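You operate a simulated robot arm through the tools that you are given. There is no shell and no other tool. Be economical: measure what you need, move in short steps, check, and stop when the job is done.

Carry out the task below with a simulated robot arm. There is one attempt and no reset: what you move stays moved.

## Task
Rock the beaker of red water at speed 2 till even.
Fine: on the rocking mixer till the streaks are gone; stop it and put the beaker back. Set down upright: what you pick out.

Only the result counts: the job must be done as asked and must still hold three seconds after the hand-in. Knocking over, shifting, dropping, spilling or breaking anything else fails it.

## Robot
A 6-joint arm with a two-finger parallel gripper, fixed in place. Base frame: the origin is at the foot of the arm, x ahead of it, y to its left, z up; the work surface is at about z = 0. Readings come in mm, rad, newtons and seconds.
With the tool pointing down near the work surface it reaches from about 140 to 580 mm from the base axis. Its first joint turns from -1.152 to 1.152 rad. Payload 2.1 kg.
Tool frame: the origin (TCP) lies between the finger pads and is the grasp point; the fingertips stand 30 mm ahead of it; z points along the fingers, y is the line along which they close. The gripper opens to 94 mm. The fingers are 28 mm wide and 10 mm thick; the gripper's body (50 by 96 mm) begins 55 mm behind the TCP.
Orientation is that of the tool frame in the base frame, as a unit quaternion [x, y, z, w]. With the fingers straight down and closing along the base's y, the tool's x points along the base's -x, its y along +y and its z along -z.

## Interface
- The arm moves only by the tool move_arm. Its argument "steps" is a list of rows, each a list of 7 numbers: the shift along the tool's x, y, z in mm, then the turn, a rotation vector about the tool's x, y, z in degrees, then the closure, from 0 (fully open) to 1 (shut). In form: [[x, y, z, wx, wy, wz, fingers], ...]. A call has 1 to 20 rows; each row shifts and turns the commanded pose from where the row before left it, along the tool's axes as they then stand. Rows are played at 5 a second. More than 50 mm and 0.15 rad between two rows, or a gripper value outside its range, and nothing of the call is played. A pose out of reach is approached as far as the arm can. The call stops where the force on the tool passes 70 N (or 10 N more than at its start, if that is more) or the arm is blocked; 0.2 s more then pass. Each finger travels about 72 mm/s and halts on what it meets, pressing with about 44 N; the grip force reading is that of the motor and also rises with nothing between the fingers. The clock runs only during rows and for 0.2 s after the last one: add rows that do not move to give the fingers time. The reply holds the time, the measured pose of the TCP, the force on the tool along the base axes, the opening and the grip force, in the units named above and with some noise, with the torque about the TCP (base axes, N m) and any sound that the robot's microphone picked up.
- Cameras (640 x 400 px; columns grow to the right, rows downward): "scene" is fixed at [67.3, -392, 474.3]; the picture's right is [0.59, -0.81, 0.00], its down [-0.55, -0.40, -0.74] and it looks along [0.60, 0.43, -0.68] (base axes); focal length 214 px, centre (320, 200). "wrist" rides on the gripper at [76, 14, -103] in the tool frame; the picture's right is [-0.18, 0.98, 0.00], its down [-0.75, -0.14, -0.64] and it looks along [-0.63, -0.12, 0.77] (tool axes); focal length 243 px, centre (320, 200).
- capture(camera): a new picture of that camera. No time passes.
- probe_pixels(camera, pixels): for up to 12 pixels [column, row] of the newest picture of that camera ("zoom" is the newest enlarged one), the place [x, y, z] in the base frame of the surface seen there, good to about 2 mm. No time passes.
- close_up(camera, box): a new picture of the part [left, top, right, bottom] of that camera's present view, enlarged. No time passes.
- close_job(): hands the job in; it is judged then, once.

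Keep the steps short. Do not move on a guess: measure, check each grasp and each placing, and mend mistakes. In all there are 80 turns and 34 pictures (those below and enlarged ones count). Leave the gripper open and the arm clear of the work at the hand-in unless told otherwise, and finish with a single line.

The tools are called after "Emit:" by a JSON object that holds its "fn" and its "kwargs". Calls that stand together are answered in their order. move_arm: Moves the arm, as the interface text tells. Its arguments: {"type":"object","properties":{"steps":{"type":"array","items":{"type":"array","items":{"type":"number"}}}},"required":["steps"]} The other tools are called the same way: capture (camera) takes a picture; probe_pixels (camera, pixels) gives the place of the surface under pixels of a picture; close_up (camera, box) takes an enlarged picture of a part of a camera's view; close_job () hands the job in.

At the start:

```text
t: 0.0
ee_pos: [292.3, -52.7, 385.4]
tcp_rot: [0.0, 1.0, -0.001, 0.0]
contact_force: [-0.1, -0.3, -0.1]
ft_torque: [0.0, 0.03, 0.01]
width: 93.6
grip_force: 0.1
```

scene: 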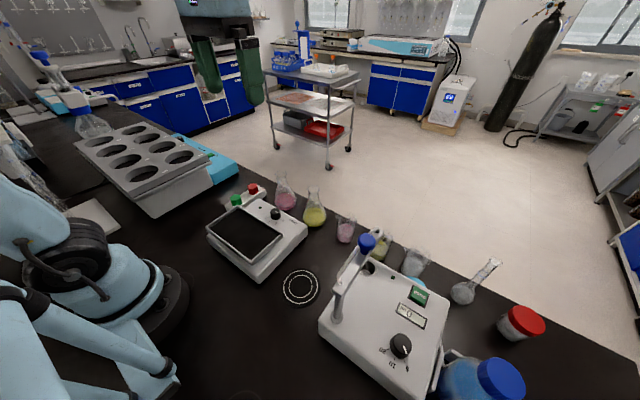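
wrist: 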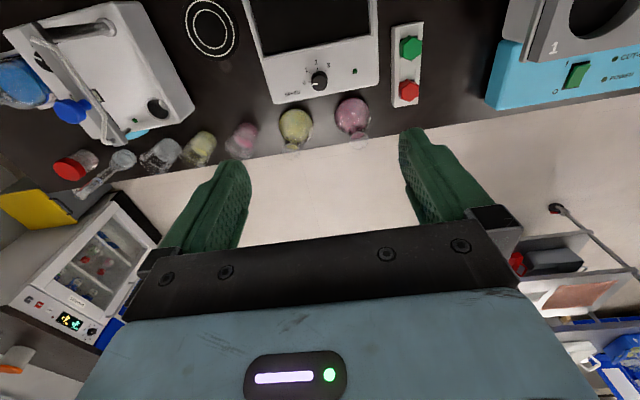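

I see a row of glassware behind the small rocker plate; I need an enlarged view to tell beakers from flasks and read the knob.

Emit:
{"fn": "close_up", "kwargs": {"camera": "scene", "box": [200, 160, 360, 300]}}

Emit:
{"fn": "close_up", "kwargs": {"camera": "wrist", "box": [170, 0, 440, 170]}}

```text
2.86 times, centred on (280, 230) of scene
```

zoom: 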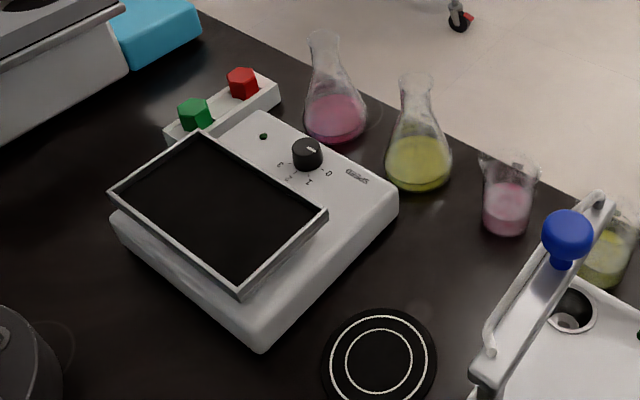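

```text
2.35 times, centred on (305, 85) of wrist
```

zoom: 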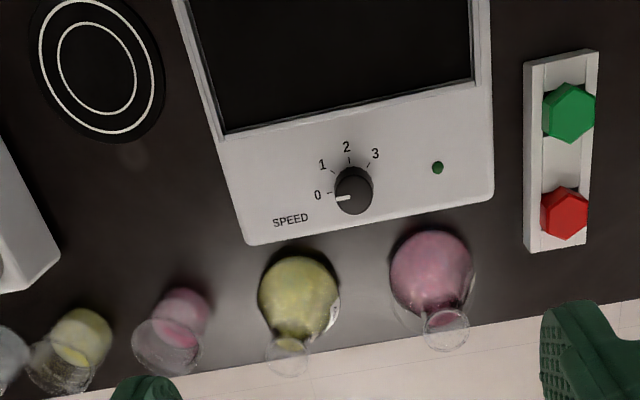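

The red beaker is at zoom (505,200), the knob points to 0, green/red buttons are beside the mixer. Now measuring positions.

Emit:
{"fn": "close_up", "kwargs": {"camera": "scene", "box": [310, 200, 390, 270]}}

Emit:
{"fn": "probe_pixels", "kwargs": {"camera": "scene", "pixels": [[345, 243], [345, 235], [236, 200], [253, 188], [275, 214], [245, 232], [213, 236], [247, 194], [280, 254], [259, 260], [300, 287], [264, 279]]}}

Emit:
{"fn": "probe_pixels", "kwargs": {"camera": "wrist", "pixels": [[320, 80], [316, 83], [318, 65], [411, 47], [409, 90], [240, 135], [246, 128], [262, 5], [374, 5], [272, 55], [240, 150], [225, 133]]}}

```text
5.71 times, centred on (350, 235) of scene
```

zoom: 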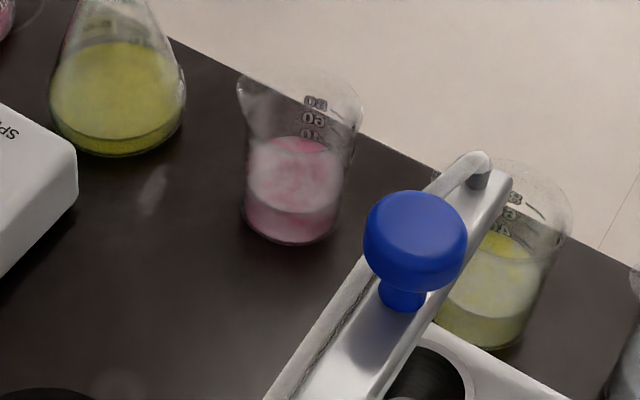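

```text
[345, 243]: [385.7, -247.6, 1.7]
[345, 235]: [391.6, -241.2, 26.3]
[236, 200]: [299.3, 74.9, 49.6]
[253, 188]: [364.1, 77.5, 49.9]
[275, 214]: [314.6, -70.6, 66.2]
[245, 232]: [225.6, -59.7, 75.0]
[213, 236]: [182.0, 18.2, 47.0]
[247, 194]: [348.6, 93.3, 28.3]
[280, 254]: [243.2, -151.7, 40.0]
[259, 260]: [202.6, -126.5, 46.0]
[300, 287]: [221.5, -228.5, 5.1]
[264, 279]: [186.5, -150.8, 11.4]
```

```text
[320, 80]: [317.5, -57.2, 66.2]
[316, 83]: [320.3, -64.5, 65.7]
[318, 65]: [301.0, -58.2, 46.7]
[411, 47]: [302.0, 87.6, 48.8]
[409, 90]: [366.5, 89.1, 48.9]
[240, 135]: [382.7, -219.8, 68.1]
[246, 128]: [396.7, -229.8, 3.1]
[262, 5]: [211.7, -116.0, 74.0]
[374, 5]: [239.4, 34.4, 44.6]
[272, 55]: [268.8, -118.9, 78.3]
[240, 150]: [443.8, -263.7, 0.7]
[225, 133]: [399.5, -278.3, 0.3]
```

Beaker bottom is near (395,-240), knob at about (317,-60, top z 66), buttons at (301,84) and (365,84). I lower toward the mixer for a closer view of knob and tray.

Emit:
{"fn": "move_arm", "kwargs": {"steps": [[12.8, 2, 42, 0, 0, 0, 0], [12.8, 2, 42, 0, 0, 0, 0], [12.8, 2, 42, 0, 0, 0, 0], [12.8, 2, 42, 0, 0, 0, 0], [12.8, 2, 42, 0, 0, 0, 0], [0, 0, 0, 0, 0, 0, 0]]}}

Emit:
{"fn": "close_up", "kwargs": {"camera": "wrist", "box": [160, 0, 480, 240]}}

```text
t: 1.4
ee_pos: [227.4, -45.1, 176.8]
tcp_rot: [0.0, 1.0, 0.0, -0.001]
contact_force: [0.3, 0.0, -0.2]
ft_torque: [0.03, 0.04, -0.03]
width: 94.0
grip_force: 0.1
```

```text
1.67 times, centred on (320, 120) of wrist
```

zoom: 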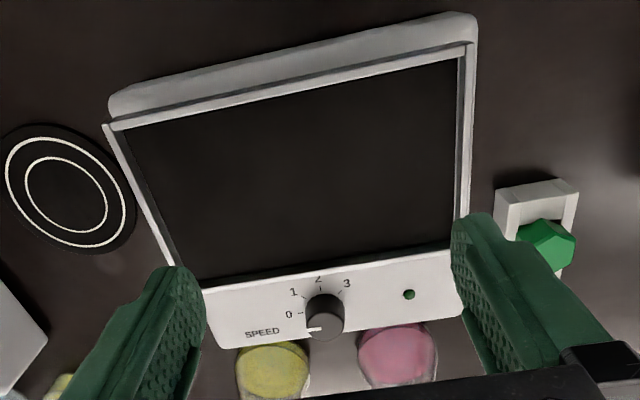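

Good view. I probe knob top, scale ticks and tray points in this enlarged picture.

Emit:
{"fn": "probe_pixels", "kwargs": {"camera": "zoom", "pixels": [[325, 322], [316, 331], [301, 314], [303, 299], [318, 290], [340, 292], [130, 135], [460, 65], [445, 240], [208, 274], [300, 170], [409, 295]]}}

Emit:
{"fn": "close_up", "kwargs": {"camera": "wrist", "box": [290, 150, 370, 210]}}

```text
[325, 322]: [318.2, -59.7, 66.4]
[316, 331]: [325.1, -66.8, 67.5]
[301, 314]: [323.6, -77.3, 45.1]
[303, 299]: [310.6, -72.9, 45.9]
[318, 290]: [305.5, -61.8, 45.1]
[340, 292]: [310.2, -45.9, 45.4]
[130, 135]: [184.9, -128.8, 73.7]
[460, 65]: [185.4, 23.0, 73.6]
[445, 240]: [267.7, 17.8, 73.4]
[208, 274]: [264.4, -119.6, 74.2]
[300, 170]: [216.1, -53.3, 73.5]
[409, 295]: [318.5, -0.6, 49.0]
```

```text
6.67 times, centred on (330, 180) of wrist
```

zoom: 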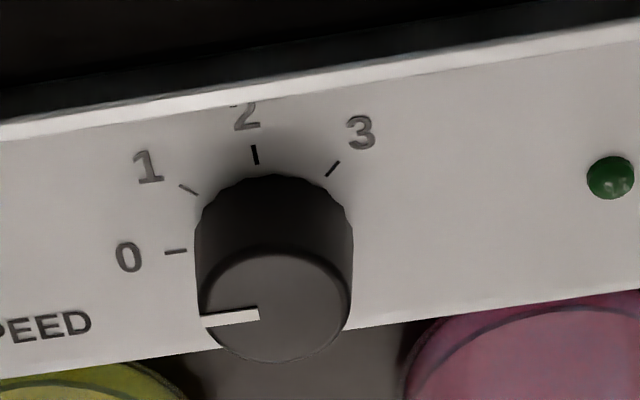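

Precise probing of knob top and ticks.

Emit:
{"fn": "probe_pixels", "kwargs": {"camera": "zoom", "pixels": [[277, 305], [206, 312], [346, 305], [277, 356], [277, 256], [175, 251], [188, 189], [255, 154], [333, 168], [205, 319], [255, 314], [270, 200]]}}

```text
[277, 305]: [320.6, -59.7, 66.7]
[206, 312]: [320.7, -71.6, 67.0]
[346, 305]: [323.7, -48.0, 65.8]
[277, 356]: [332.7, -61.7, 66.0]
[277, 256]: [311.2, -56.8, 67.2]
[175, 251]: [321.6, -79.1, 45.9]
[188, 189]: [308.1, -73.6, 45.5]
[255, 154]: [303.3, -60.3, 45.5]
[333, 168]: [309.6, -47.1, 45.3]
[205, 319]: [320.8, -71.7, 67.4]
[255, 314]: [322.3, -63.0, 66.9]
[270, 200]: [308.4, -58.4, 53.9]
```

Knob centre ≈ (321.5,-59.7), ticks 45° apart, so 0→2 is +90° about tool z. Check flask heights and positions behind it.

Emit:
{"fn": "probe_pixels", "kwargs": {"camera": "scene", "pixels": [[280, 173], [281, 185], [284, 206], [305, 190], [304, 192], [303, 205], [304, 222], [313, 225], [279, 207], [345, 216], [337, 217], [346, 219]]}}

```text
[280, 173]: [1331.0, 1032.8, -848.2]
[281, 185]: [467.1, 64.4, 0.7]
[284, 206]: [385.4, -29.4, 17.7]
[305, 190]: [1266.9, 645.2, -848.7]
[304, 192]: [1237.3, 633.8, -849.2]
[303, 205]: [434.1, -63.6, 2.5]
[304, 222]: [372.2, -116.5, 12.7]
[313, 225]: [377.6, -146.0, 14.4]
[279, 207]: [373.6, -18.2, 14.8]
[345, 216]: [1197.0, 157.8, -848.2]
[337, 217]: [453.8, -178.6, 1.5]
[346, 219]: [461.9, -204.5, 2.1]
```

Flasks stand at x ≥ 370, clear of a grasp at the knob. I move above the knob, fingers half closed.

Emit:
{"fn": "move_arm", "kwargs": {"steps": [[-31.4, -4.9, 0, 0, 0, 0, 0.5], [-31.4, -4.9, 0, 0, 0, 0, 0.5], [-31.3, -4.8, 0, 0, 0, 0, 0.5], [0, 0, 30, 0, 0, 0, 0.5], [0, 0, 30, 0, 0, 0, 0.5], [0, 0, 0, 0, 0, 0, 0.5]]}}

Emit:
{"fn": "capture", "kwargs": {"camera": "scene"}}

```text
t: 2.8
ee_pos: [322.6, -57.0, 116.6]
tcp_rot: [-0.001, 1.0, -0.001, 0.0]
contact_force: [-0.1, -0.1, -0.1]
ft_torque: [0.01, 0.01, 0.02]
width: 46.8
grip_force: 0.0
```

```text
26 pictures are left
```

scene: 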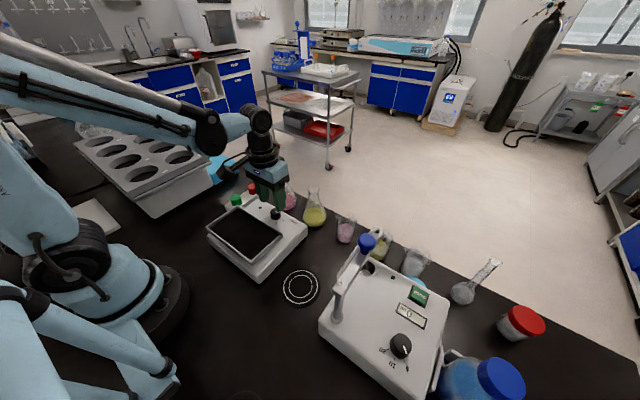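

Above the knob, clear. Descend to z≈82 and close on it.

Emit:
{"fn": "move_arm", "kwargs": {"steps": [[0, -1.5, 20, 0, 0, 0, 0.5], [0, 0, 14.5, 0, 0, 0, 0.5], [0, 0, 0, 0, 0, 0, 0.62], [0, 0, 0, 0, 0, 0, 0.75], [0, 0, 0, 0, 0, 0, 0.78], [0, 0, 0, 0, 0, 0, 0.78]]}}

Emit:
{"fn": "close_up", "kwargs": {"camera": "scene", "box": [200, 160, 360, 300]}}

```text
t: 4.2
ee_pos: [323.0, -59.7, 81.1]
tcp_rot: [0.0, 1.0, -0.001, 0.0]
contact_force: [2.8, -7.5, -15.2]
ft_torque: [-0.22, 0.05, -0.04]
width: 26.8
grip_force: 45.0
```

```text
2.86 times, centred on (280, 230) of scene
```

zoom: 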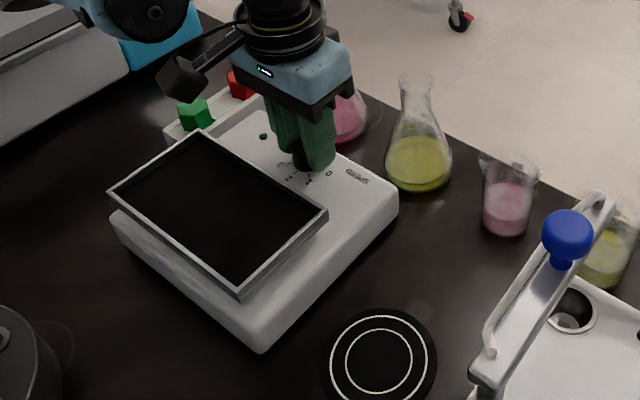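

Knob held (27 mm wide). Turn +90° about tool z in 7.5° rows.

Emit:
{"fn": "move_arm", "kwargs": {"steps": [[0, 0, 0, 0, 0, 7.5, 0.78], [0, 0, 0, 0, 0, 7.5, 0.78], [0, 0, 0, 0, 0, 7.5, 0.78], [0, 0, 0, 0, 0, 7.5, 0.78], [0, 0, 0, 0, 0, 7.5, 0.78], [0, 0, 0, 0, 0, 7.5, 0.78], [0, 0, 0, 0, 0, 0, 0.78]]}}

Emit:
{"fn": "close_up", "kwargs": {"camera": "scene", "box": [240, 180, 320, 250]}}

```text
t: 5.8
ee_pos: [322.7, -61.7, 81.4]
tcp_rot: [0.383, 0.924, -0.002, 0.001]
contact_force: [-1.1, -18.0, 18.5]
ft_torque: [-0.01, 0.57, -0.01]
width: 26.9
grip_force: 45.1
```

```text
5.71 times, centred on (280, 215) of scene
```

zoom: 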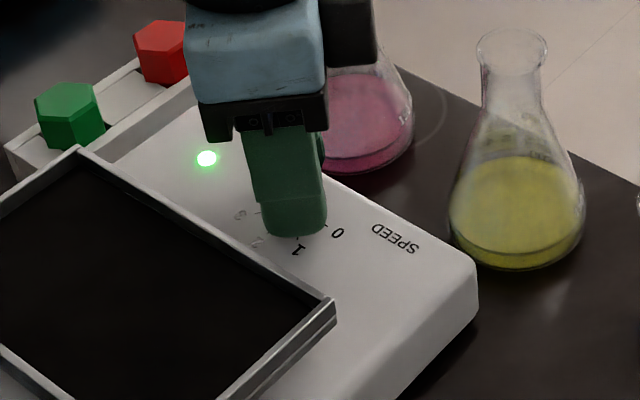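

The LED lit (power), pointer about at 1; side force is -18 N so I give 1 mm relief and turn the other 45°.

Emit:
{"fn": "move_arm", "kwargs": {"steps": [[0, 0, 0, 0, 0, 7.5, 0.78], [0, 0, 0, 0, 0, 7.5, 0.78], [0, 0, 0, 0, 0, 7.5, 0.78], [0, 0, 0, 0, 0, 7.5, 0.78], [0, 0, 0, 0, 0, 7.5, 0.78], [0, 0, 0, 0, 0, 7.5, 0.78], [0, 0, 0, 0, 0, 0, 0.78]]}}

```text
t: 7.4
ee_pos: [322.4, -59.8, 79.7]
tcp_rot: [0.708, 0.706, -0.003, 0.002]
contact_force: [-14.1, -20.0, 38.7]
ft_torque: [-0.35, 0.51, 0.01]
width: 26.9
grip_force: 44.6
```

Turned 90°. Open slightly and lift straight up, then look at the pointer.

Emit:
{"fn": "move_arm", "kwargs": {"steps": [[0, 0, 0, 0, 0, 0, 0.62], [0, 0, 0, 0, 0, 0, 0.6], [0, 0, -20, 0, 0, 0, 0.6], [0, 0, -40, 0, 0, 0, 0.6], [0, 0, -40, 0, 0, 0, 0.6], [0, 0, 0, 0, 0, 0, 0.6]]}}

Emit:
{"fn": "close_up", "kwargs": {"camera": "scene", "box": [210, 170, 310, 260]}}

```text
t: 8.8
ee_pos: [322.7, -57.1, 182.4]
tcp_rot: [0.707, 0.707, 0.001, 0.001]
contact_force: [0.3, -0.5, -0.6]
ft_torque: [-0.03, -0.01, 0.0]
width: 37.8
grip_force: 0.1
```

```text
4.44 times, centred on (260, 215) of scene
```

zoom: 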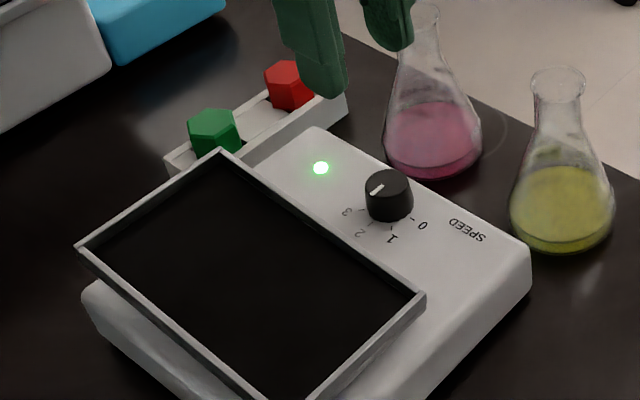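

Tray still level and motionless (LED only means speed set). I probe the pointer to check its angle.

Emit:
{"fn": "close_up", "kwargs": {"camera": "scene", "box": [280, 200, 312, 220]}}

Emit:
{"fn": "probe_pixels", "kwargs": {"camera": "scene", "pixels": [[274, 213], [278, 210]]}}

Emit:
{"fn": "close_up", "kwargs": {"camera": "scene", "box": [260, 200, 292, 226]}}

```text
16.00 times, centred on (296, 210) of scene
```

zoom: 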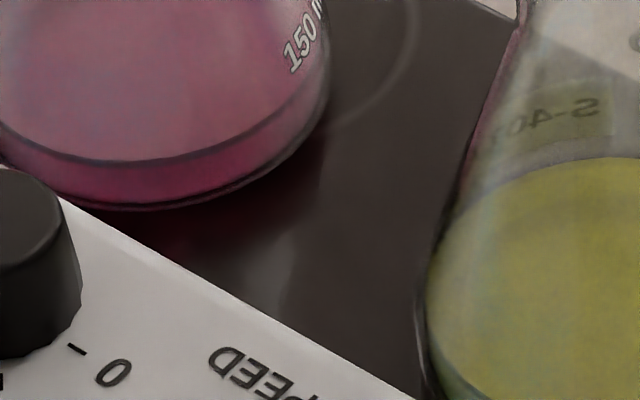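

```text
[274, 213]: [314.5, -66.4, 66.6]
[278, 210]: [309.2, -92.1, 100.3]
```

```text
15.38 times, centred on (276, 213) of scene
```

zoom: 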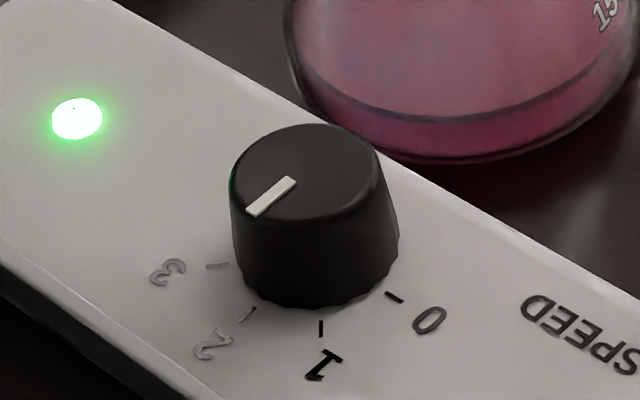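

Emit:
{"fn": "probe_pixels", "kwargs": {"camera": "zoom", "pixels": [[254, 210], [291, 180], [248, 314], [217, 265], [310, 175], [321, 328]]}}

```text
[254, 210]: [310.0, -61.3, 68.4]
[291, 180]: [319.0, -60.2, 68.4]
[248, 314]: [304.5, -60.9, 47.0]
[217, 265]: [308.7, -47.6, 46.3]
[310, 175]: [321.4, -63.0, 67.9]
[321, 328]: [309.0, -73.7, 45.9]
```

Pointer is exactly along -x: speed 2. Next, measure around the red beaker: its edges, neighbour beaker and the lever device.

Emit:
{"fn": "close_up", "kwargs": {"camera": "scene", "box": [310, 200, 390, 250]}}

Emit:
{"fn": "probe_pixels", "kwargs": {"camera": "zoom", "pixels": [[280, 335], [292, 340], [245, 320], [330, 330], [410, 290], [300, 240], [420, 235], [480, 155], [540, 180], [480, 400], [250, 165], [345, 160]]}}

```text
8.00 times, centred on (350, 225) of scene
```

zoom: 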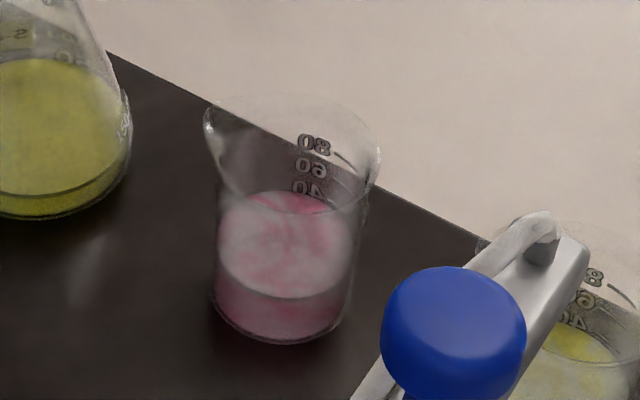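

```text
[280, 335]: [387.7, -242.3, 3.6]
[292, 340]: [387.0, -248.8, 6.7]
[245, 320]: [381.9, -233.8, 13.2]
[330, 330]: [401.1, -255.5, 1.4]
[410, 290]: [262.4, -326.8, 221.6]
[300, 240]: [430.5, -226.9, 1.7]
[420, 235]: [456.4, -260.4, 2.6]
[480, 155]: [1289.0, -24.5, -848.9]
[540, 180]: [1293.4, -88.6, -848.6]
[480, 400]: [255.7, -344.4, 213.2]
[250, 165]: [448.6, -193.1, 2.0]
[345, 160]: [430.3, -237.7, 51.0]
```

The blue lever knob stands high (z≈220 at (262,-327)); I'll keep away from it. Rise, turn back to yaw 0, and move to (300,-200,250) to view the beaker with the wrist camera.

Emit:
{"fn": "move_arm", "kwargs": {"steps": [[0, 0, -6, 0, 0, -7.5, 0.5], [0, 0, -6, 0, 0, -7.5, 0.5], [0, 0, -6, 0, 0, -7.5, 0.5], [0, 0, -6, 0, 0, -7.5, 0.5], [0, 0, -6, 0, 0, -7.5, 0.5], [0, 0, -6, 0, 0, -7.5, 0.5], [0, 0, -6, 0, 0, -7.5, 0.5], [0, 0, -6, 0, 0, -7.5, 0.5], [0, 0, -6, 0, 0, -7.5, 0.5], [0, 0, -6, 0, 0, -7.5, 0.5], [0, 0, -6, 0, 0, -7.5, 0.5], [0, 0, -4, 0, 0, -7.5, 0.5], [8, -47, 0, 0, 0, 0, 0.2], [8, -47, 0, 0, 0, 0, 0.2], [8, -47, 0, 0, 0, 0, 0.2], [0, 0, 0, 0, 0, 0, 0.2]]}}

Emit:
{"fn": "capture", "kwargs": {"camera": "wrist"}}

```text
t: 12.2
ee_pos: [297.4, -202.7, 251.2]
tcp_rot: [-0.001, 1.0, 0.0, 0.0]
contact_force: [-0.3, -0.6, -0.4]
ft_torque: [-0.01, 0.01, -0.03]
width: 75.5
grip_force: 0.0
```

```text
19 pictures are left
```

wrist: 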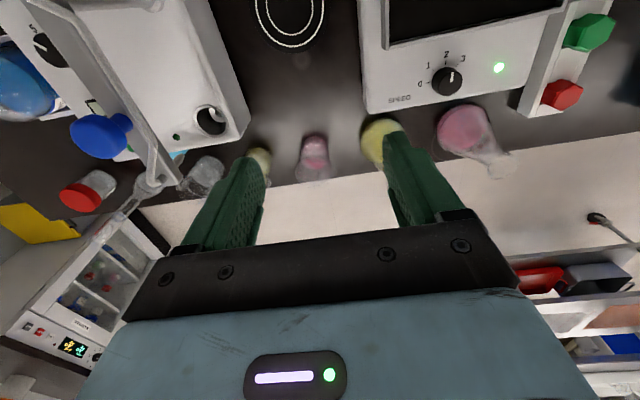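

Emit:
{"fn": "close_up", "kwargs": {"camera": "wrist", "box": [265, 110, 385, 190]}}

Emit:
{"fn": "probe_pixels", "kwargs": {"camera": "zoom", "pixels": [[195, 190], [330, 190], [262, 130], [262, 160], [262, 220], [185, 260], [330, 260], [200, 170], [325, 170], [262, 240], [20, 240], [580, 120]]}}

```text
5.00 times, centred on (325, 150) of wrist
```

zoom: 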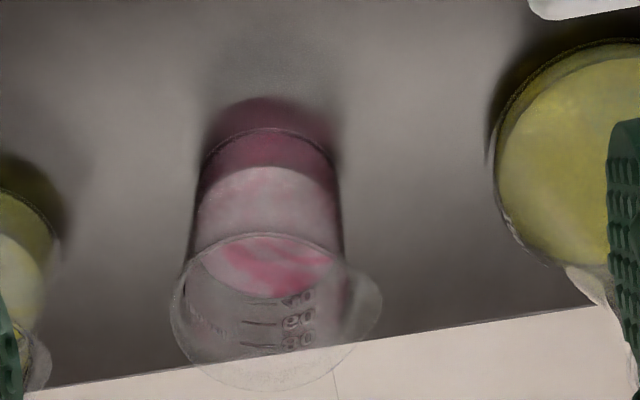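

```text
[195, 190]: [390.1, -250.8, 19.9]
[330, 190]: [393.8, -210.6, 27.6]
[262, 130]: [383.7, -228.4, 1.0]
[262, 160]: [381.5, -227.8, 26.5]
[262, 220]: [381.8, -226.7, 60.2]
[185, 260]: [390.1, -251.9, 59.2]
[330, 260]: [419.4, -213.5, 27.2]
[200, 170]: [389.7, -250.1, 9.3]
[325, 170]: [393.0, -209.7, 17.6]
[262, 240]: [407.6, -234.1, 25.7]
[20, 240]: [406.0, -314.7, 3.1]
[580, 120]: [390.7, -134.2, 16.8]
```

Beaker centre comes out ≈ (403,-232), radius ≈ 22, spout toward +y. I plan a grasp at yaw +60° (off the spout). First check where the lever device, and glass rims, are.

Emit:
{"fn": "probe_pixels", "kwargs": {"camera": "wrist", "pixels": [[248, 120], [205, 140], [215, 120], [170, 180], [120, 130], [258, 150], [312, 182], [316, 160], [338, 168], [200, 175], [395, 125], [378, 135]]}}

```text
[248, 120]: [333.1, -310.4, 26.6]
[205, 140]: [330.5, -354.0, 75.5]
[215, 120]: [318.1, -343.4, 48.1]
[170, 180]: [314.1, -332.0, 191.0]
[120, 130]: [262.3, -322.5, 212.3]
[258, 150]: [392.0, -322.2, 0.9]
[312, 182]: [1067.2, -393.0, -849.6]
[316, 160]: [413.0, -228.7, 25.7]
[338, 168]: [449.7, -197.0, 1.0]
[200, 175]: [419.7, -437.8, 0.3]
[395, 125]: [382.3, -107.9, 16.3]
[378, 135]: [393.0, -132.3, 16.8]
```

The device keeps to x<335, y<-310, so the spot is clear. Rotate +60° and go above the beaker at z≈160.

Emit:
{"fn": "move_arm", "kwargs": {"steps": [[0, 0, 0, 0, 0, 7.5, 0.2], [0, 0, 0, 0, 0, 7.5, 0.2], [0, 0, 0, 0, 0, 7.5, 0.2], [0, 0, 0, 0, 0, 7.5, 0.2], [0, 0, 0, 0, 0, 7.5, 0.2], [0, 0, 0, 0, 0, 7.5, 0.2], [0, 0, 0, 0, 0, 7.5, 0.2], [0, 0, 0, 0, 0, 7.5, 0.2], [-26.2, 25.3, 0, 0, 0, 0, 0.2], [-26.2, 25.3, 0, 0, 0, 0, 0.2], [-26.1, 25.3, 0, 0, 0, 0, 0.2], [0, 0, 45, 0, 0, 0, 0.2], [0, 0, 45, 0, 0, 0, 0.2], [0, 0, 0, 0, 0, 0, 0.2]]}}

Emit:
{"fn": "close_up", "kwargs": {"camera": "scene", "box": [270, 140, 400, 260]}}

Emit:
{"fn": "capture", "kwargs": {"camera": "wrist"}}

```text
t: 15.2
ee_pos: [408.3, -229.7, 158.8]
tcp_rot: [0.5, 0.866, 0.0, 0.0]
contact_force: [-0.9, -0.3, -0.3]
ft_torque: [0.0, -0.04, 0.0]
width: 75.2
grip_force: 0.1
```

```text
3.33 times, centred on (335, 200) of scene
```

zoom: 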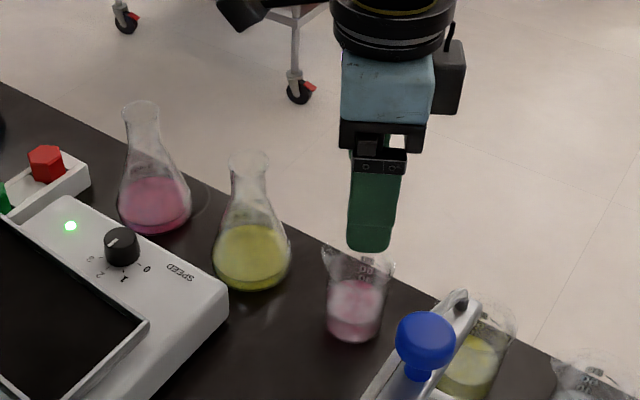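

```text
16 pictures are left
```

wrist: 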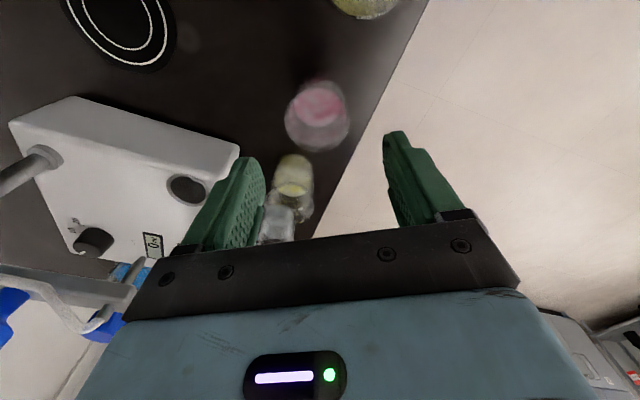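

Beaker column (~318) sits between the fingers. I take a refined measurement of the beaker and a fresh pose reading.

Emit:
{"fn": "probe_pixels", "kwargs": {"camera": "wrist", "pixels": [[320, 85], [297, 100], [345, 100], [318, 100], [290, 110], [347, 115], [300, 90], [340, 88], [318, 115]]}}

Emit:
{"fn": "move_arm", "kwargs": {"steps": [[0, 0, 0, 0, 0, 0, 0.2]]}}

Emit:
{"fn": "close_up", "kwargs": {"camera": "wrist", "box": [270, 60, 370, 170]}}

```text
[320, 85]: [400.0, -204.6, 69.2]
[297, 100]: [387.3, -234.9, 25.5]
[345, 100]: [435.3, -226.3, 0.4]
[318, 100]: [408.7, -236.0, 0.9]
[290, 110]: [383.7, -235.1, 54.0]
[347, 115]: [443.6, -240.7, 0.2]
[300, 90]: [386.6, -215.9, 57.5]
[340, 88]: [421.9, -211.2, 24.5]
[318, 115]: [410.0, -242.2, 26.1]
```

```text
t: 15.6
ee_pos: [407.8, -229.4, 159.1]
tcp_rot: [0.5, 0.866, 0.0, 0.0]
contact_force: [-0.5, 0.3, -0.5]
ft_torque: [0.0, -0.02, 0.05]
width: 75.0
grip_force: 0.0
```

```text
3.64 times, centred on (320, 115) of wrist
```

zoom: 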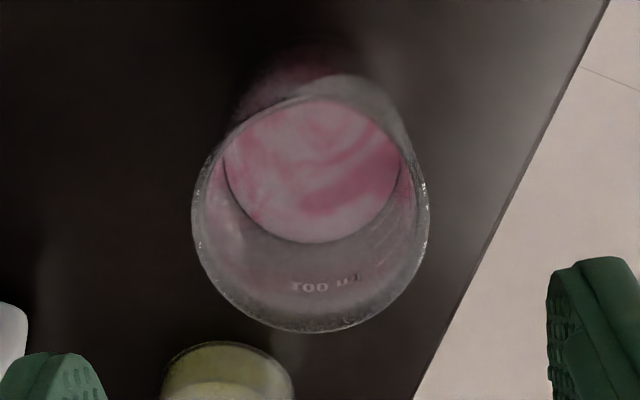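

Emit:
{"fn": "probe_pixels", "kwargs": {"camera": "zoom", "pixels": [[228, 170], [397, 165], [310, 238], [322, 103], [310, 170], [196, 215], [425, 205], [315, 329], [375, 225], [245, 218], [260, 120], [385, 135]]}}

```text
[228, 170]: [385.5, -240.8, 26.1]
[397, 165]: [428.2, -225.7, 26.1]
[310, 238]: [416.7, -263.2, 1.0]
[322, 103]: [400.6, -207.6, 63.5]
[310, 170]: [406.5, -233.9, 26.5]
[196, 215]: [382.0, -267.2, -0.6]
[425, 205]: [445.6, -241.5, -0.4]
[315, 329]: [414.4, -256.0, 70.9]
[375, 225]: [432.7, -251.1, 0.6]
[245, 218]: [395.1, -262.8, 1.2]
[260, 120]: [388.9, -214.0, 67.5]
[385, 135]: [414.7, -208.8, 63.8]
```

Beaker centre refined to ≈ (405.5,-232), rim Ø≈50 at z≈69. Shift -2.5 along tool y, descend to z≈42.

Emit:
{"fn": "move_arm", "kwargs": {"steps": [[-0.5, -2.5, 20, 0, 0, 0, 0.2], [0, 0, 30, 0, 0, 0, 0.2], [0, 0, 30, 0, 0, 0, 0.2], [0, 0, 20, 0, 0, 0, 0.2], [0, 0, 17, 0, 0, 0, 0.2], [0, 0, 0, 0, 0, 0, 0.2]]}}

Emit:
{"fn": "close_up", "kwargs": {"camera": "scene", "box": [300, 180, 390, 260]}}

```text
t: 17.0
ee_pos: [403.3, -233.6, 41.7]
tcp_rot: [0.5, 0.866, 0.001, 0.0]
contact_force: [0.0, 0.7, 0.3]
ft_torque: [0.02, 0.0, -0.01]
width: 75.4
grip_force: 0.1
```

```text
5.00 times, centred on (345, 220) of scene
```

zoom: 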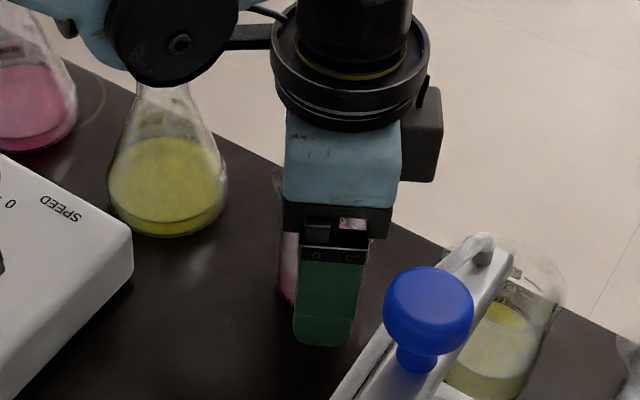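

Fingers straddle the beaker without contact. Close slowly.

Emit:
{"fn": "move_arm", "kwargs": {"steps": [[0, 0, 0, 0, 0, 0, 0.3], [0, 0, 0, 0, 0, 0, 0.38], [0, 0, 0, 0, 0, 0, 0.44], [0, 0, 0, 0, 0, 0, 0.5], [0, 0, 0, 0, 0, 0, 0.56], [0, 0, 0, 0, 0, 0, 0.6], [0, 0, 0, 0, 0, 0, 0.6]]}}

```text
t: 18.6
ee_pos: [404.1, -232.1, 43.0]
tcp_rot: [0.5, 0.866, 0.0, 0.001]
contact_force: [-0.2, 0.4, 0.2]
ft_torque: [-0.01, 0.0, 0.02]
width: 48.6
grip_force: 43.5
```

Beaker held (48.6 mm). Lift gently by 115 mm.

Emit:
{"fn": "move_arm", "kwargs": {"steps": [[0, 0, -3, 0, 0, 0, 0.6], [0, 0, -7, 0, 0, 0, 0.6], [0, 0, -12, 0, 0, 0, 0.6], [0, 0, -15, 0, 0, 0, 0.6], [0, 0, -15, 0, 0, 0, 0.6], [0, 0, -15, 0, 0, 0, 0.6], [0, 0, -15, 0, 0, 0, 0.6], [0, 0, -13, 0, 0, 0, 0.6], [0, 0, -10, 0, 0, 0, 0.6], [0, 0, -7, 0, 0, 0, 0.6], [0, 0, -3, 0, 0, 0, 0.6], [0, 0, 0, 0, 0, 0, 0.6]]}}

Emit:
{"fn": "close_up", "kwargs": {"camera": "scene", "box": [270, 140, 400, 260]}}

```text
t: 21.2
ee_pos: [402.6, -232.8, 159.7]
tcp_rot: [0.5, 0.866, 0.0, 0.0]
contact_force: [-0.4, -0.4, -1.0]
ft_torque: [0.0, 0.0, 0.03]
width: 48.8
grip_force: 44.3
```

```text
3.33 times, centred on (335, 200) of scene
```

zoom: 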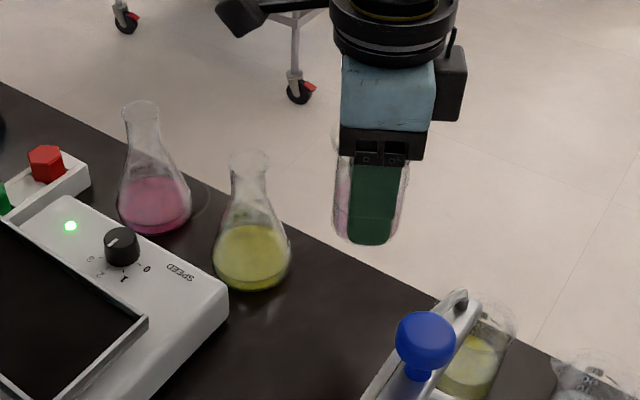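

Beaker is lifted upright. Carry it level to above the tray centre (225,-53) with soft ramps.

Emit:
{"fn": "move_arm", "kwargs": {"steps": [[6.1, -1.6, 0, 0, 0, 0, 0.6], [12.2, -3.2, 0, 0, 0, 0, 0.6], [18.4, -4.9, 0, 0, 0, 0, 0.6], [24.5, -6.5, 0, 0, 0, 0, 0.6], [24.5, -6.5, 0, 0, 0, 0, 0.6], [24.5, -6.5, 0, 0, 0, 0, 0.6], [24.5, -6.5, 0, 0, 0, 0, 0.6], [24.5, -6.5, 0, 0, 0, 0, 0.6], [24.5, -6.5, 0, 0, 0, 0, 0.6], [24.5, -6.5, 0, 0, 0, 0, 0.6], [18.4, -4.9, 0, 0, 0, 0, 0.6], [12.2, -3.2, 0, 0, 0, 0, 0.6], [6.1, -1.6, 0, 0, 0, 0, 0.6], [0, 0, 0, 0, 0, 0, 0.6]]}}

Emit:
{"fn": "close_up", "kwargs": {"camera": "scene", "box": [180, 140, 330, 280]}}

```text
t: 24.2
ee_pos: [225.3, -53.2, 159.9]
tcp_rot: [0.499, 0.866, 0.0, 0.0]
contact_force: [0.6, -0.3, -0.2]
ft_torque: [0.01, 0.01, -0.02]
width: 48.3
grip_force: 44.0
```

```text
2.86 times, centred on (255, 210) of scene
```

zoom: 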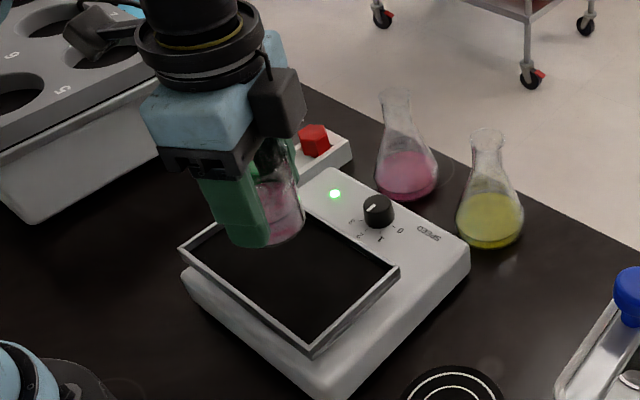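

Over the tray centre. Lower 40 mm, then feel for contact (expected TCP z ≈ 116).

Emit:
{"fn": "move_arm", "kwargs": {"steps": [[0, 0, 5, 0, 0, 0, 0.6], [0, 0, 10, 0, 0, 0, 0.6], [0, 0, 12, 0, 0, 0, 0.6], [0, 0, 8, 0, 0, 0, 0.6], [0, 0, 4, 0, 0, 0, 0.6], [0, 0, 2, 0, 0, 0, 0.6], [0, 0, 0, 0, 0, 0, 0.6]]}}

```text
t: 25.8
ee_pos: [223.1, -52.2, 116.4]
tcp_rot: [0.499, 0.866, 0.0, -0.001]
contact_force: [-2.3, 2.5, 7.6]
ft_torque: [-0.05, 0.06, -0.03]
width: 48.3
grip_force: 44.2
```

Contact felt (7.6 N). Release slowly and rise.

Emit:
{"fn": "move_arm", "kwargs": {"steps": [[0, 0, 0, 0, 0, 0, 0.5], [0, 0, 0, 0, 0, 0, 0.4], [0, 0, 0, 0, 0, 0, 0.25], [0, 0, 0, 0, 0, 0, 0.2], [0, 0, -15, 0, 0, 0, 0.2], [0, 0, -30, 0, 0, 0, 0.2], [0, 0, -40, 0, 0, 0, 0.2], [0, 0, -40, 0, 0, 0, 0.2], [0, 0, 0, 0, 0, 0, 0.2]]}}

Emit:
{"fn": "close_up", "kwargs": {"camera": "scene", "box": [200, 160, 300, 280]}}

```text
t: 27.8
ee_pos: [220.4, -52.8, 240.8]
tcp_rot: [0.501, 0.865, 0.0, 0.0]
contact_force: [-0.4, 0.3, -0.5]
ft_torque: [0.0, -0.01, 0.0]
width: 75.3
grip_force: 0.2
```

```text
3.33 times, centred on (250, 220) of scene
```

zoom: 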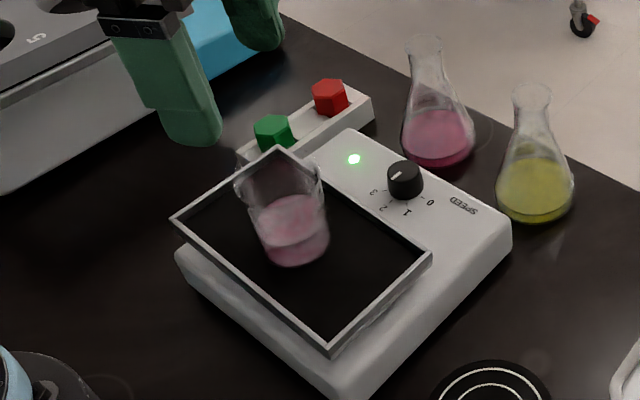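

Beaker stands upright on the tray. Turn back to yaw 0, close the fingers, and go above the green button, staying high.

Emit:
{"fn": "move_arm", "kwargs": {"steps": [[0, 0, 0, 0, 0, -7.5, 0.3], [0, 0, 0, 0, 0, -7.5, 0.4], [0, 0, 0, 0, 0, -7.5, 0.5], [0, 0, 0, 0, 0, -7.5, 0.6], [0, 0, 0, 0, 0, -7.5, 0.7], [0, 0, 0, 0, 0, -7.5, 0.8], [0, 0, 0, 0, 0, -7.5, 0.9], [0, 0, 0, 0, 0, -7.5, 1], [-19.7, 34, 0, 0, 0, 0, 1], [-19.7, 34, 0, 0, 0, 0, 1], [-19.7, 34, 0, 0, 0, 0, 1], [-19.7, 34, 0, 0, 0, 0, 1], [0, 0, 0, 0, 0, 0, 1]]}}

Emit:
{"fn": "capture", "kwargs": {"camera": "scene"}}

Emit:
{"fn": "probe_pixels", "kwargs": {"camera": "scene", "pixels": [[236, 196], [231, 199], [241, 198], [236, 201], [252, 185], [248, 188], [258, 187], [253, 190], [200, 160], [190, 185], [240, 175], [215, 180]]}}

```text
t: 30.6
ee_pos: [306.3, 87.5, 237.1]
tcp_rot: [0.001, 1.0, 0.0, 0.001]
contact_force: [-0.7, -0.5, 1.1]
ft_torque: [-0.02, 0.0, -0.05]
width: 0.0
grip_force: 33.0
```

```text
10 pictures are left
```

scene: 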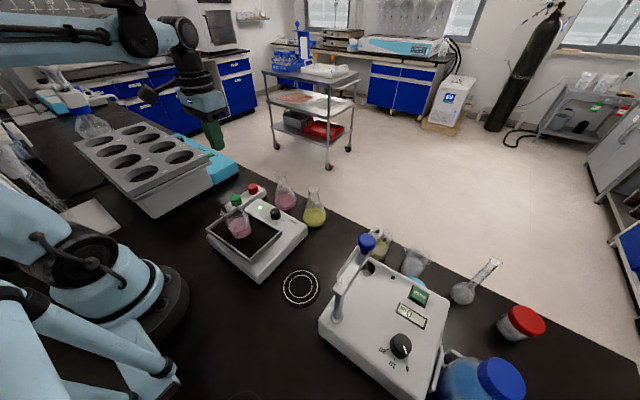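

```text
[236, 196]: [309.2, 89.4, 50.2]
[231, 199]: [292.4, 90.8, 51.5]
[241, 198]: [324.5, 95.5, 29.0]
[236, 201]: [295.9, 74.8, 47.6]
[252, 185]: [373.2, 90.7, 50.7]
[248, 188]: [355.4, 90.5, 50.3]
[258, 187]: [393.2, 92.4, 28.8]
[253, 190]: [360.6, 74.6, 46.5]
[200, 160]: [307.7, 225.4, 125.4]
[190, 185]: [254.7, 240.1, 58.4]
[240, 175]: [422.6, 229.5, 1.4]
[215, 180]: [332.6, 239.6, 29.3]
```

Green button centre ≈ (301,84, top 50). Shift -5/-3 mm and descend to TCP z≈92 (tips 12 mm above).

Emit:
{"fn": "move_arm", "kwargs": {"steps": [[5, -3, 30, 0, 0, 0, 1], [0, 0, 40, 0, 0, 0, 1], [0, 0, 40, 0, 0, 0, 1], [0, 0, 25, 0, 0, 0, 1], [0, 0, 10, 0, 0, 0, 1], [0, 0, 0, 0, 0, 0, 1]]}}

```text
t: 32.0
ee_pos: [298.2, 81.4, 96.7]
tcp_rot: [0.0, 1.0, 0.0, 0.001]
contact_force: [0.3, -0.3, -0.4]
ft_torque: [-0.01, -0.02, 0.01]
width: 0.0
grip_force: 33.1
```

Centred. Press down: 14 mm, then 1.5 mm steps.

Emit:
{"fn": "move_arm", "kwargs": {"steps": [[-1.5, 1.5, 10, 0, 0, 0, 1], [0, 0, 4, 0, 0, 0, 1], [0, 0, 1.5, 0, 0, 0, 1], [0, 0, 1.5, 0, 0, 0, 1], [0, 0, 1.5, 0, 0, 0, 1]]}}

```text
t: 33.2
ee_pos: [298.3, 82.7, 79.9]
tcp_rot: [0.0, 1.0, 0.0, 0.0]
contact_force: [0.0, 0.5, -0.4]
ft_torque: [0.0, -0.02, 0.02]
width: 0.0
grip_force: 32.3
```

No contact yet. Continue in small steps.

Emit:
{"fn": "move_arm", "kwargs": {"steps": [[0, 0, 1.5, 0, 0, 0, 1], [0, 0, 1.5, 0, 0, 0, 1], [0, 0, 1, 0, 0, 0, 1]]}}

```text
t: 33.9
ee_pos: [298.9, 82.1, 77.6]
tcp_rot: [0.001, 1.0, -0.001, -0.003]
contact_force: [-3.3, -1.8, 32.5]
ft_torque: [-0.02, -0.08, 0.0]
width: 0.2
grip_force: 33.1
stopped in row 3: the force on the tool passed its limit at 80 N (the readings are from after the stop); the commanded pose is now the measured one
```

Pressed firmly (80 N peak). Rise a little and look.

Emit:
{"fn": "move_arm", "kwargs": {"steps": [[0, 0, -5, 0, 0, 0, 1], [0, 0, -15, 0, 0, 0, 1], [0, 0, 0, 0, 0, 0, 1]]}}

Emit:
{"fn": "close_up", "kwargs": {"camera": "scene", "box": [200, 160, 300, 280]}}

```text
t: 34.7
ee_pos: [300.9, 83.0, 97.3]
tcp_rot: [0.0, 1.0, -0.001, -0.003]
contact_force: [0.4, -0.2, 1.4]
ft_torque: [0.01, 0.02, 0.04]
width: 0.2
grip_force: 32.9
```

```text
3.33 times, centred on (250, 220) of scene
```

zoom: 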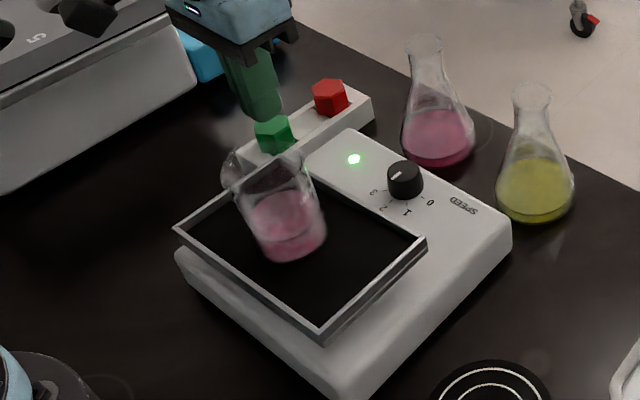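

It is rocking. Move above the red button (x≈366) and wait.

Emit:
{"fn": "move_arm", "kwargs": {"steps": [[-22, 0, 0, 0, 0, 0, 1], [-22, 0, 0, 0, 0, 0, 1], [-21, 0.5, 0, 0, 0, 0, 1], [0, 0, 5, 0, 0, 0, 1], [0, 0, 0, 0, 0, 0, 1], [0, 0, 0, 0, 0, 0, 1], [0, 0, 0, 0, 0, 0, 1], [0, 0, 0, 0, 0, 0, 1], [0, 0, 0, 0, 0, 0, 1], [0, 0, 0, 0, 0, 0, 1], [0, 0, 0, 0, 0, 0, 1], [0, 0, 0, 0, 0, 0, 1], [0, 0, 0, 0, 0, 0, 1], [0, 0, 0, 0, 0, 0, 1], [0, 0, 0, 0, 0, 0, 1], [0, 0, 0, 0, 0, 0, 1], [0, 0, 0, 0, 0, 0, 1], [0, 0, 0, 0, 0, 0, 1], [0, 0, 0, 0, 0, 0, 1], [0, 0, 0, 0, 0, 0, 1]]}}

Emit:
{"fn": "close_up", "kwargs": {"camera": "scene", "box": [215, 190, 275, 250]}}

```text
t: 38.9
ee_pos: [365.4, 81.0, 90.3]
tcp_rot: [0.0, 1.0, -0.002, -0.003]
contact_force: [-0.5, 0.8, 0.1]
ft_torque: [-0.03, 0.01, 0.02]
width: 0.0
grip_force: 32.5
```

```text
6.67 times, centred on (245, 220) of scene
```

zoom: 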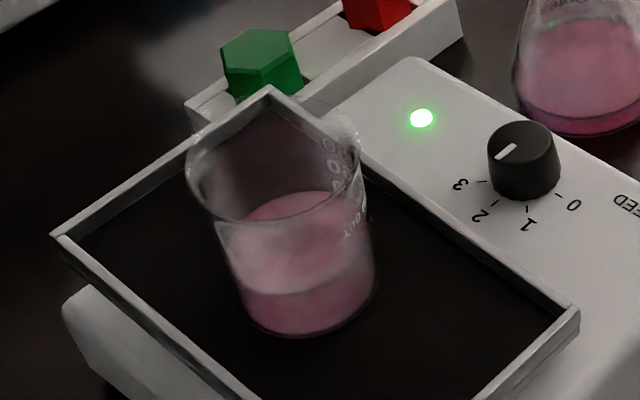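

Streaks are fainter but still present. Wait 4 s more.

Emit:
{"fn": "move_arm", "kwargs": {"steps": [[0, 0, 0, 0, 0, 0, 1], [0, 0, 0, 0, 0, 0, 1], [0, 0, 0, 0, 0, 0, 1], [0, 0, 0, 0, 0, 0, 1], [0, 0, 0, 0, 0, 0, 1], [0, 0, 0, 0, 0, 0, 1], [0, 0, 0, 0, 0, 0, 1], [0, 0, 0, 0, 0, 0, 1], [0, 0, 0, 0, 0, 0, 1], [0, 0, 0, 0, 0, 0, 1], [0, 0, 0, 0, 0, 0, 1], [0, 0, 0, 0, 0, 0, 1], [0, 0, 0, 0, 0, 0, 1], [0, 0, 0, 0, 0, 0, 1], [0, 0, 0, 0, 0, 0, 1], [0, 0, 0, 0, 0, 0, 1], [0, 0, 0, 0, 0, 0, 1], [0, 0, 0, 0, 0, 0, 1], [0, 0, 0, 0, 0, 0, 1], [0, 0, 0, 0, 0, 0, 1]]}}

Emit:
{"fn": "close_up", "kwargs": {"camera": "scene", "box": [215, 190, 275, 250]}}

```text
t: 43.1
ee_pos: [365.9, 81.3, 91.1]
tcp_rot: [0.0, 1.0, -0.002, -0.002]
contact_force: [0.8, 0.3, -0.1]
ft_torque: [-0.01, -0.02, -0.02]
width: 0.0
grip_force: 33.3
```

```text
6.67 times, centred on (245, 220) of scene
```

zoom: 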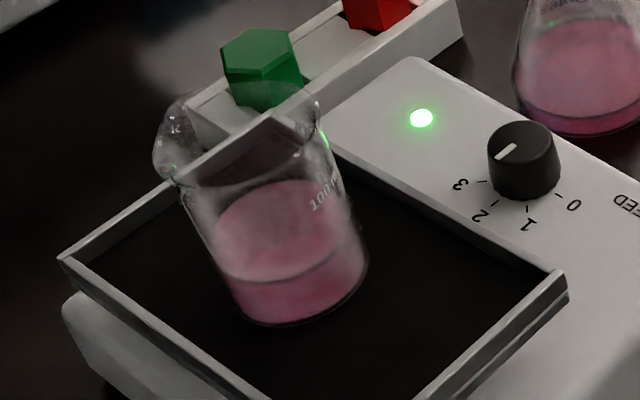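

Much more even, faint mottling remains. Wait 8 s more.

Emit:
{"fn": "move_arm", "kwargs": {"steps": [[0, 0, 0, 0, 0, 0, 1], [0, 0, 0, 0, 0, 0, 1], [0, 0, 0, 0, 0, 0, 1], [0, 0, 0, 0, 0, 0, 1], [0, 0, 0, 0, 0, 0, 1], [0, 0, 0, 0, 0, 0, 1], [0, 0, 0, 0, 0, 0, 1], [0, 0, 0, 0, 0, 0, 1], [0, 0, 0, 0, 0, 0, 1], [0, 0, 0, 0, 0, 0, 1], [0, 0, 0, 0, 0, 0, 1], [0, 0, 0, 0, 0, 0, 1], [0, 0, 0, 0, 0, 0, 1], [0, 0, 0, 0, 0, 0, 1], [0, 0, 0, 0, 0, 0, 1], [0, 0, 0, 0, 0, 0, 1], [0, 0, 0, 0, 0, 0, 1], [0, 0, 0, 0, 0, 0, 1], [0, 0, 0, 0, 0, 0, 1], [0, 0, 0, 0, 0, 0, 1]]}}

Emit:
{"fn": "move_arm", "kwargs": {"steps": [[0, 0, 0, 0, 0, 0, 1], [0, 0, 0, 0, 0, 0, 1], [0, 0, 0, 0, 0, 0, 1], [0, 0, 0, 0, 0, 0, 1], [0, 0, 0, 0, 0, 0, 1], [0, 0, 0, 0, 0, 0, 1], [0, 0, 0, 0, 0, 0, 1], [0, 0, 0, 0, 0, 0, 1], [0, 0, 0, 0, 0, 0, 1], [0, 0, 0, 0, 0, 0, 1], [0, 0, 0, 0, 0, 0, 1], [0, 0, 0, 0, 0, 0, 1], [0, 0, 0, 0, 0, 0, 1], [0, 0, 0, 0, 0, 0, 1], [0, 0, 0, 0, 0, 0, 1], [0, 0, 0, 0, 0, 0, 1], [0, 0, 0, 0, 0, 0, 1], [0, 0, 0, 0, 0, 0, 1], [0, 0, 0, 0, 0, 0, 1], [0, 0, 0, 0, 0, 0, 1]]}}

Emit:
{"fn": "close_up", "kwargs": {"camera": "scene", "box": [215, 190, 275, 250]}}

```text
t: 47.3
ee_pos: [365.7, 81.1, 90.4]
tcp_rot: [0.001, 1.0, -0.002, -0.003]
contact_force: [0.0, -0.4, 0.0]
ft_torque: [0.0, 0.01, 0.04]
width: 0.0
grip_force: 32.8
```

```text
t: 51.5
ee_pos: [365.0, 82.7, 90.6]
tcp_rot: [0.0, 1.0, -0.002, -0.003]
contact_force: [-0.5, -0.2, 0.4]
ft_torque: [-0.02, 0.0, 0.03]
width: 0.0
grip_force: 32.5
```

```text
6.67 times, centred on (245, 220) of scene
```

zoom: 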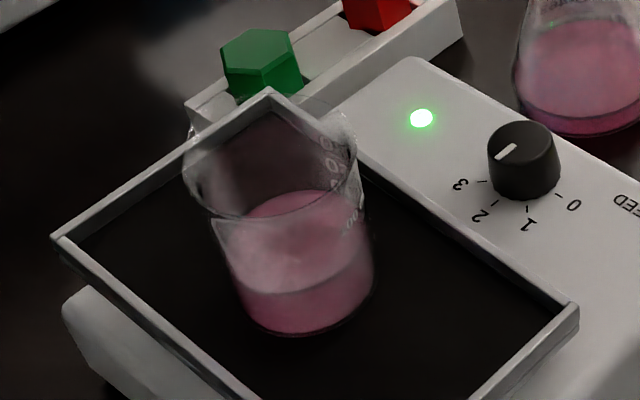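

Looks even. To be sure, rock another ~8 s.

Emit:
{"fn": "move_arm", "kwargs": {"steps": [[0, 0, 0, 0, 0, 0, 1], [0, 0, 0, 0, 0, 0, 1], [0, 0, 0, 0, 0, 0, 1], [0, 0, 0, 0, 0, 0, 1], [0, 0, 0, 0, 0, 0, 1], [0, 0, 0, 0, 0, 0, 1], [0, 0, 0, 0, 0, 0, 1], [0, 0, 0, 0, 0, 0, 1], [0, 0, 0, 0, 0, 0, 1], [0, 0, 0, 0, 0, 0, 1], [0, 0, 0, 0, 0, 0, 1], [0, 0, 0, 0, 0, 0, 1], [0, 0, 0, 0, 0, 0, 1], [0, 0, 0, 0, 0, 0, 1], [0, 0, 0, 0, 0, 0, 1], [0, 0, 0, 0, 0, 0, 1], [0, 0, 0, 0, 0, 0, 1], [0, 0, 0, 0, 0, 0, 1], [0, 0, 0, 0, 0, 0, 1], [0, 0, 0, 0, 0, 0, 1]]}}

Emit:
{"fn": "move_arm", "kwargs": {"steps": [[0, 0, 0, 0, 0, 0, 1], [0, 0, 0, 0, 0, 0, 1], [0, 0, 0, 0, 0, 0, 1], [0, 0, 0, 0, 0, 0, 1], [0, 0, 0, 0, 0, 0, 1], [0, 0, 0, 0, 0, 0, 1], [0, 0, 0, 0, 0, 0, 1], [0, 0, 0, 0, 0, 0, 1], [0, 0, 0, 0, 0, 0, 1], [0, 0, 0, 0, 0, 0, 1], [0, 0, 0, 0, 0, 0, 1], [0, 0, 0, 0, 0, 0, 1], [0, 0, 0, 0, 0, 0, 1], [0, 0, 0, 0, 0, 0, 1], [0, 0, 0, 0, 0, 0, 1], [0, 0, 0, 0, 0, 0, 1], [0, 0, 0, 0, 0, 0, 1], [0, 0, 0, 0, 0, 0, 1], [0, 0, 0, 0, 0, 0, 1], [0, 0, 0, 0, 0, 0, 1]]}}

Emit:
{"fn": "close_up", "kwargs": {"camera": "scene", "box": [225, 200, 265, 240]}}

```text
t: 55.7
ee_pos: [367.5, 81.2, 90.4]
tcp_rot: [0.0, 1.0, -0.001, -0.003]
contact_force: [-1.0, 0.0, 0.2]
ft_torque: [0.05, 0.02, 0.0]
width: 0.0
grip_force: 32.8
```

```text
t: 59.9
ee_pos: [366.3, 80.8, 90.4]
tcp_rot: [0.0, 1.0, -0.002, -0.003]
contact_force: [0.7, -0.5, 0.0]
ft_torque: [-0.01, -0.02, 0.0]
width: 0.0
grip_force: 32.3
```

```text
10.00 times, centred on (245, 220) of scene
```

zoom: 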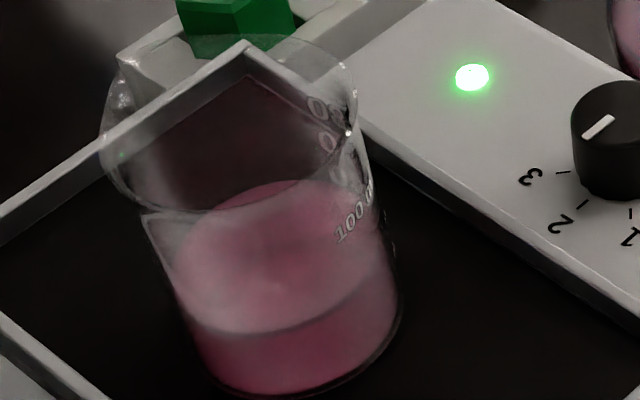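

Uniform now, streaks gone. Press red: y +2, down ~12 mm, then 1 mm steps.

Emit:
{"fn": "move_arm", "kwargs": {"steps": [[0, 2, 8, 0, 0, 0, 1], [0, 0, 3, 0, 0, 0, 1], [0, 0, 1, 0, 0, 0, 1], [0, 0, 1, 0, 0, 0, 1], [0, 0, 1, 0, 0, 0, 1], [0, 0, 1, 0, 0, 0, 1], [0, 0, 1, 0, 0, 0, 1], [0, 0, 1, 0, 0, 0, 1]]}}

Emit:
{"fn": "move_arm", "kwargs": {"steps": [[0, 0, -5, 0, 0, 0, 1], [0, 0, -35, 0, 0, 0, 1], [0, 0, -40, 0, 0, 0, 1], [0, 0, -40, 0, 0, 0, 1], [0, 0, -40, 0, 0, 0, 1], [0, 0, 0, 0, 0, 0, 1]]}}

Emit:
{"fn": "capture", "kwargs": {"camera": "scene"}}

Emit:
{"fn": "probe_pixels", "kwargs": {"camera": "scene", "pixels": [[268, 258], [213, 236], [280, 235], [241, 205], [240, 233], [236, 234]]}}

```text
t: 61.5
ee_pos: [363.7, 83.8, 78.5]
tcp_rot: [0.001, 1.0, -0.002, -0.003]
contact_force: [-2.3, -0.5, 31.5]
ft_torque: [-0.02, -0.09, 0.05]
width: 0.1
grip_force: 33.6
stopped in row 7: the force on the tool passed its limit at 77 N (the readings are from after the stop); the commanded pose is now the measured one
```

```text
t: 62.9
ee_pos: [366.9, 82.7, 237.0]
tcp_rot: [0.0, 1.0, -0.003, -0.003]
contact_force: [-0.3, -0.5, 0.1]
ft_torque: [-0.02, 0.02, 0.01]
width: 0.0
grip_force: 32.7
```

```text
4 pictures are left
```

scene: 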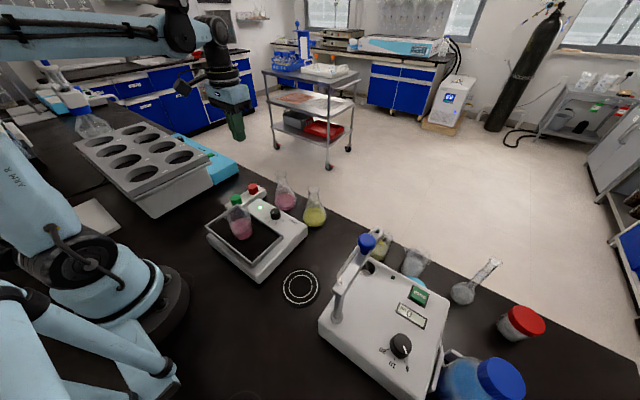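

```text
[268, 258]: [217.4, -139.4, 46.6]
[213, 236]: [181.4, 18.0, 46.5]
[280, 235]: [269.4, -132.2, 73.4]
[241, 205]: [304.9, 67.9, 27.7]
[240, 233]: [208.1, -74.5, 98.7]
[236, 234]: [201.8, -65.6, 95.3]
```

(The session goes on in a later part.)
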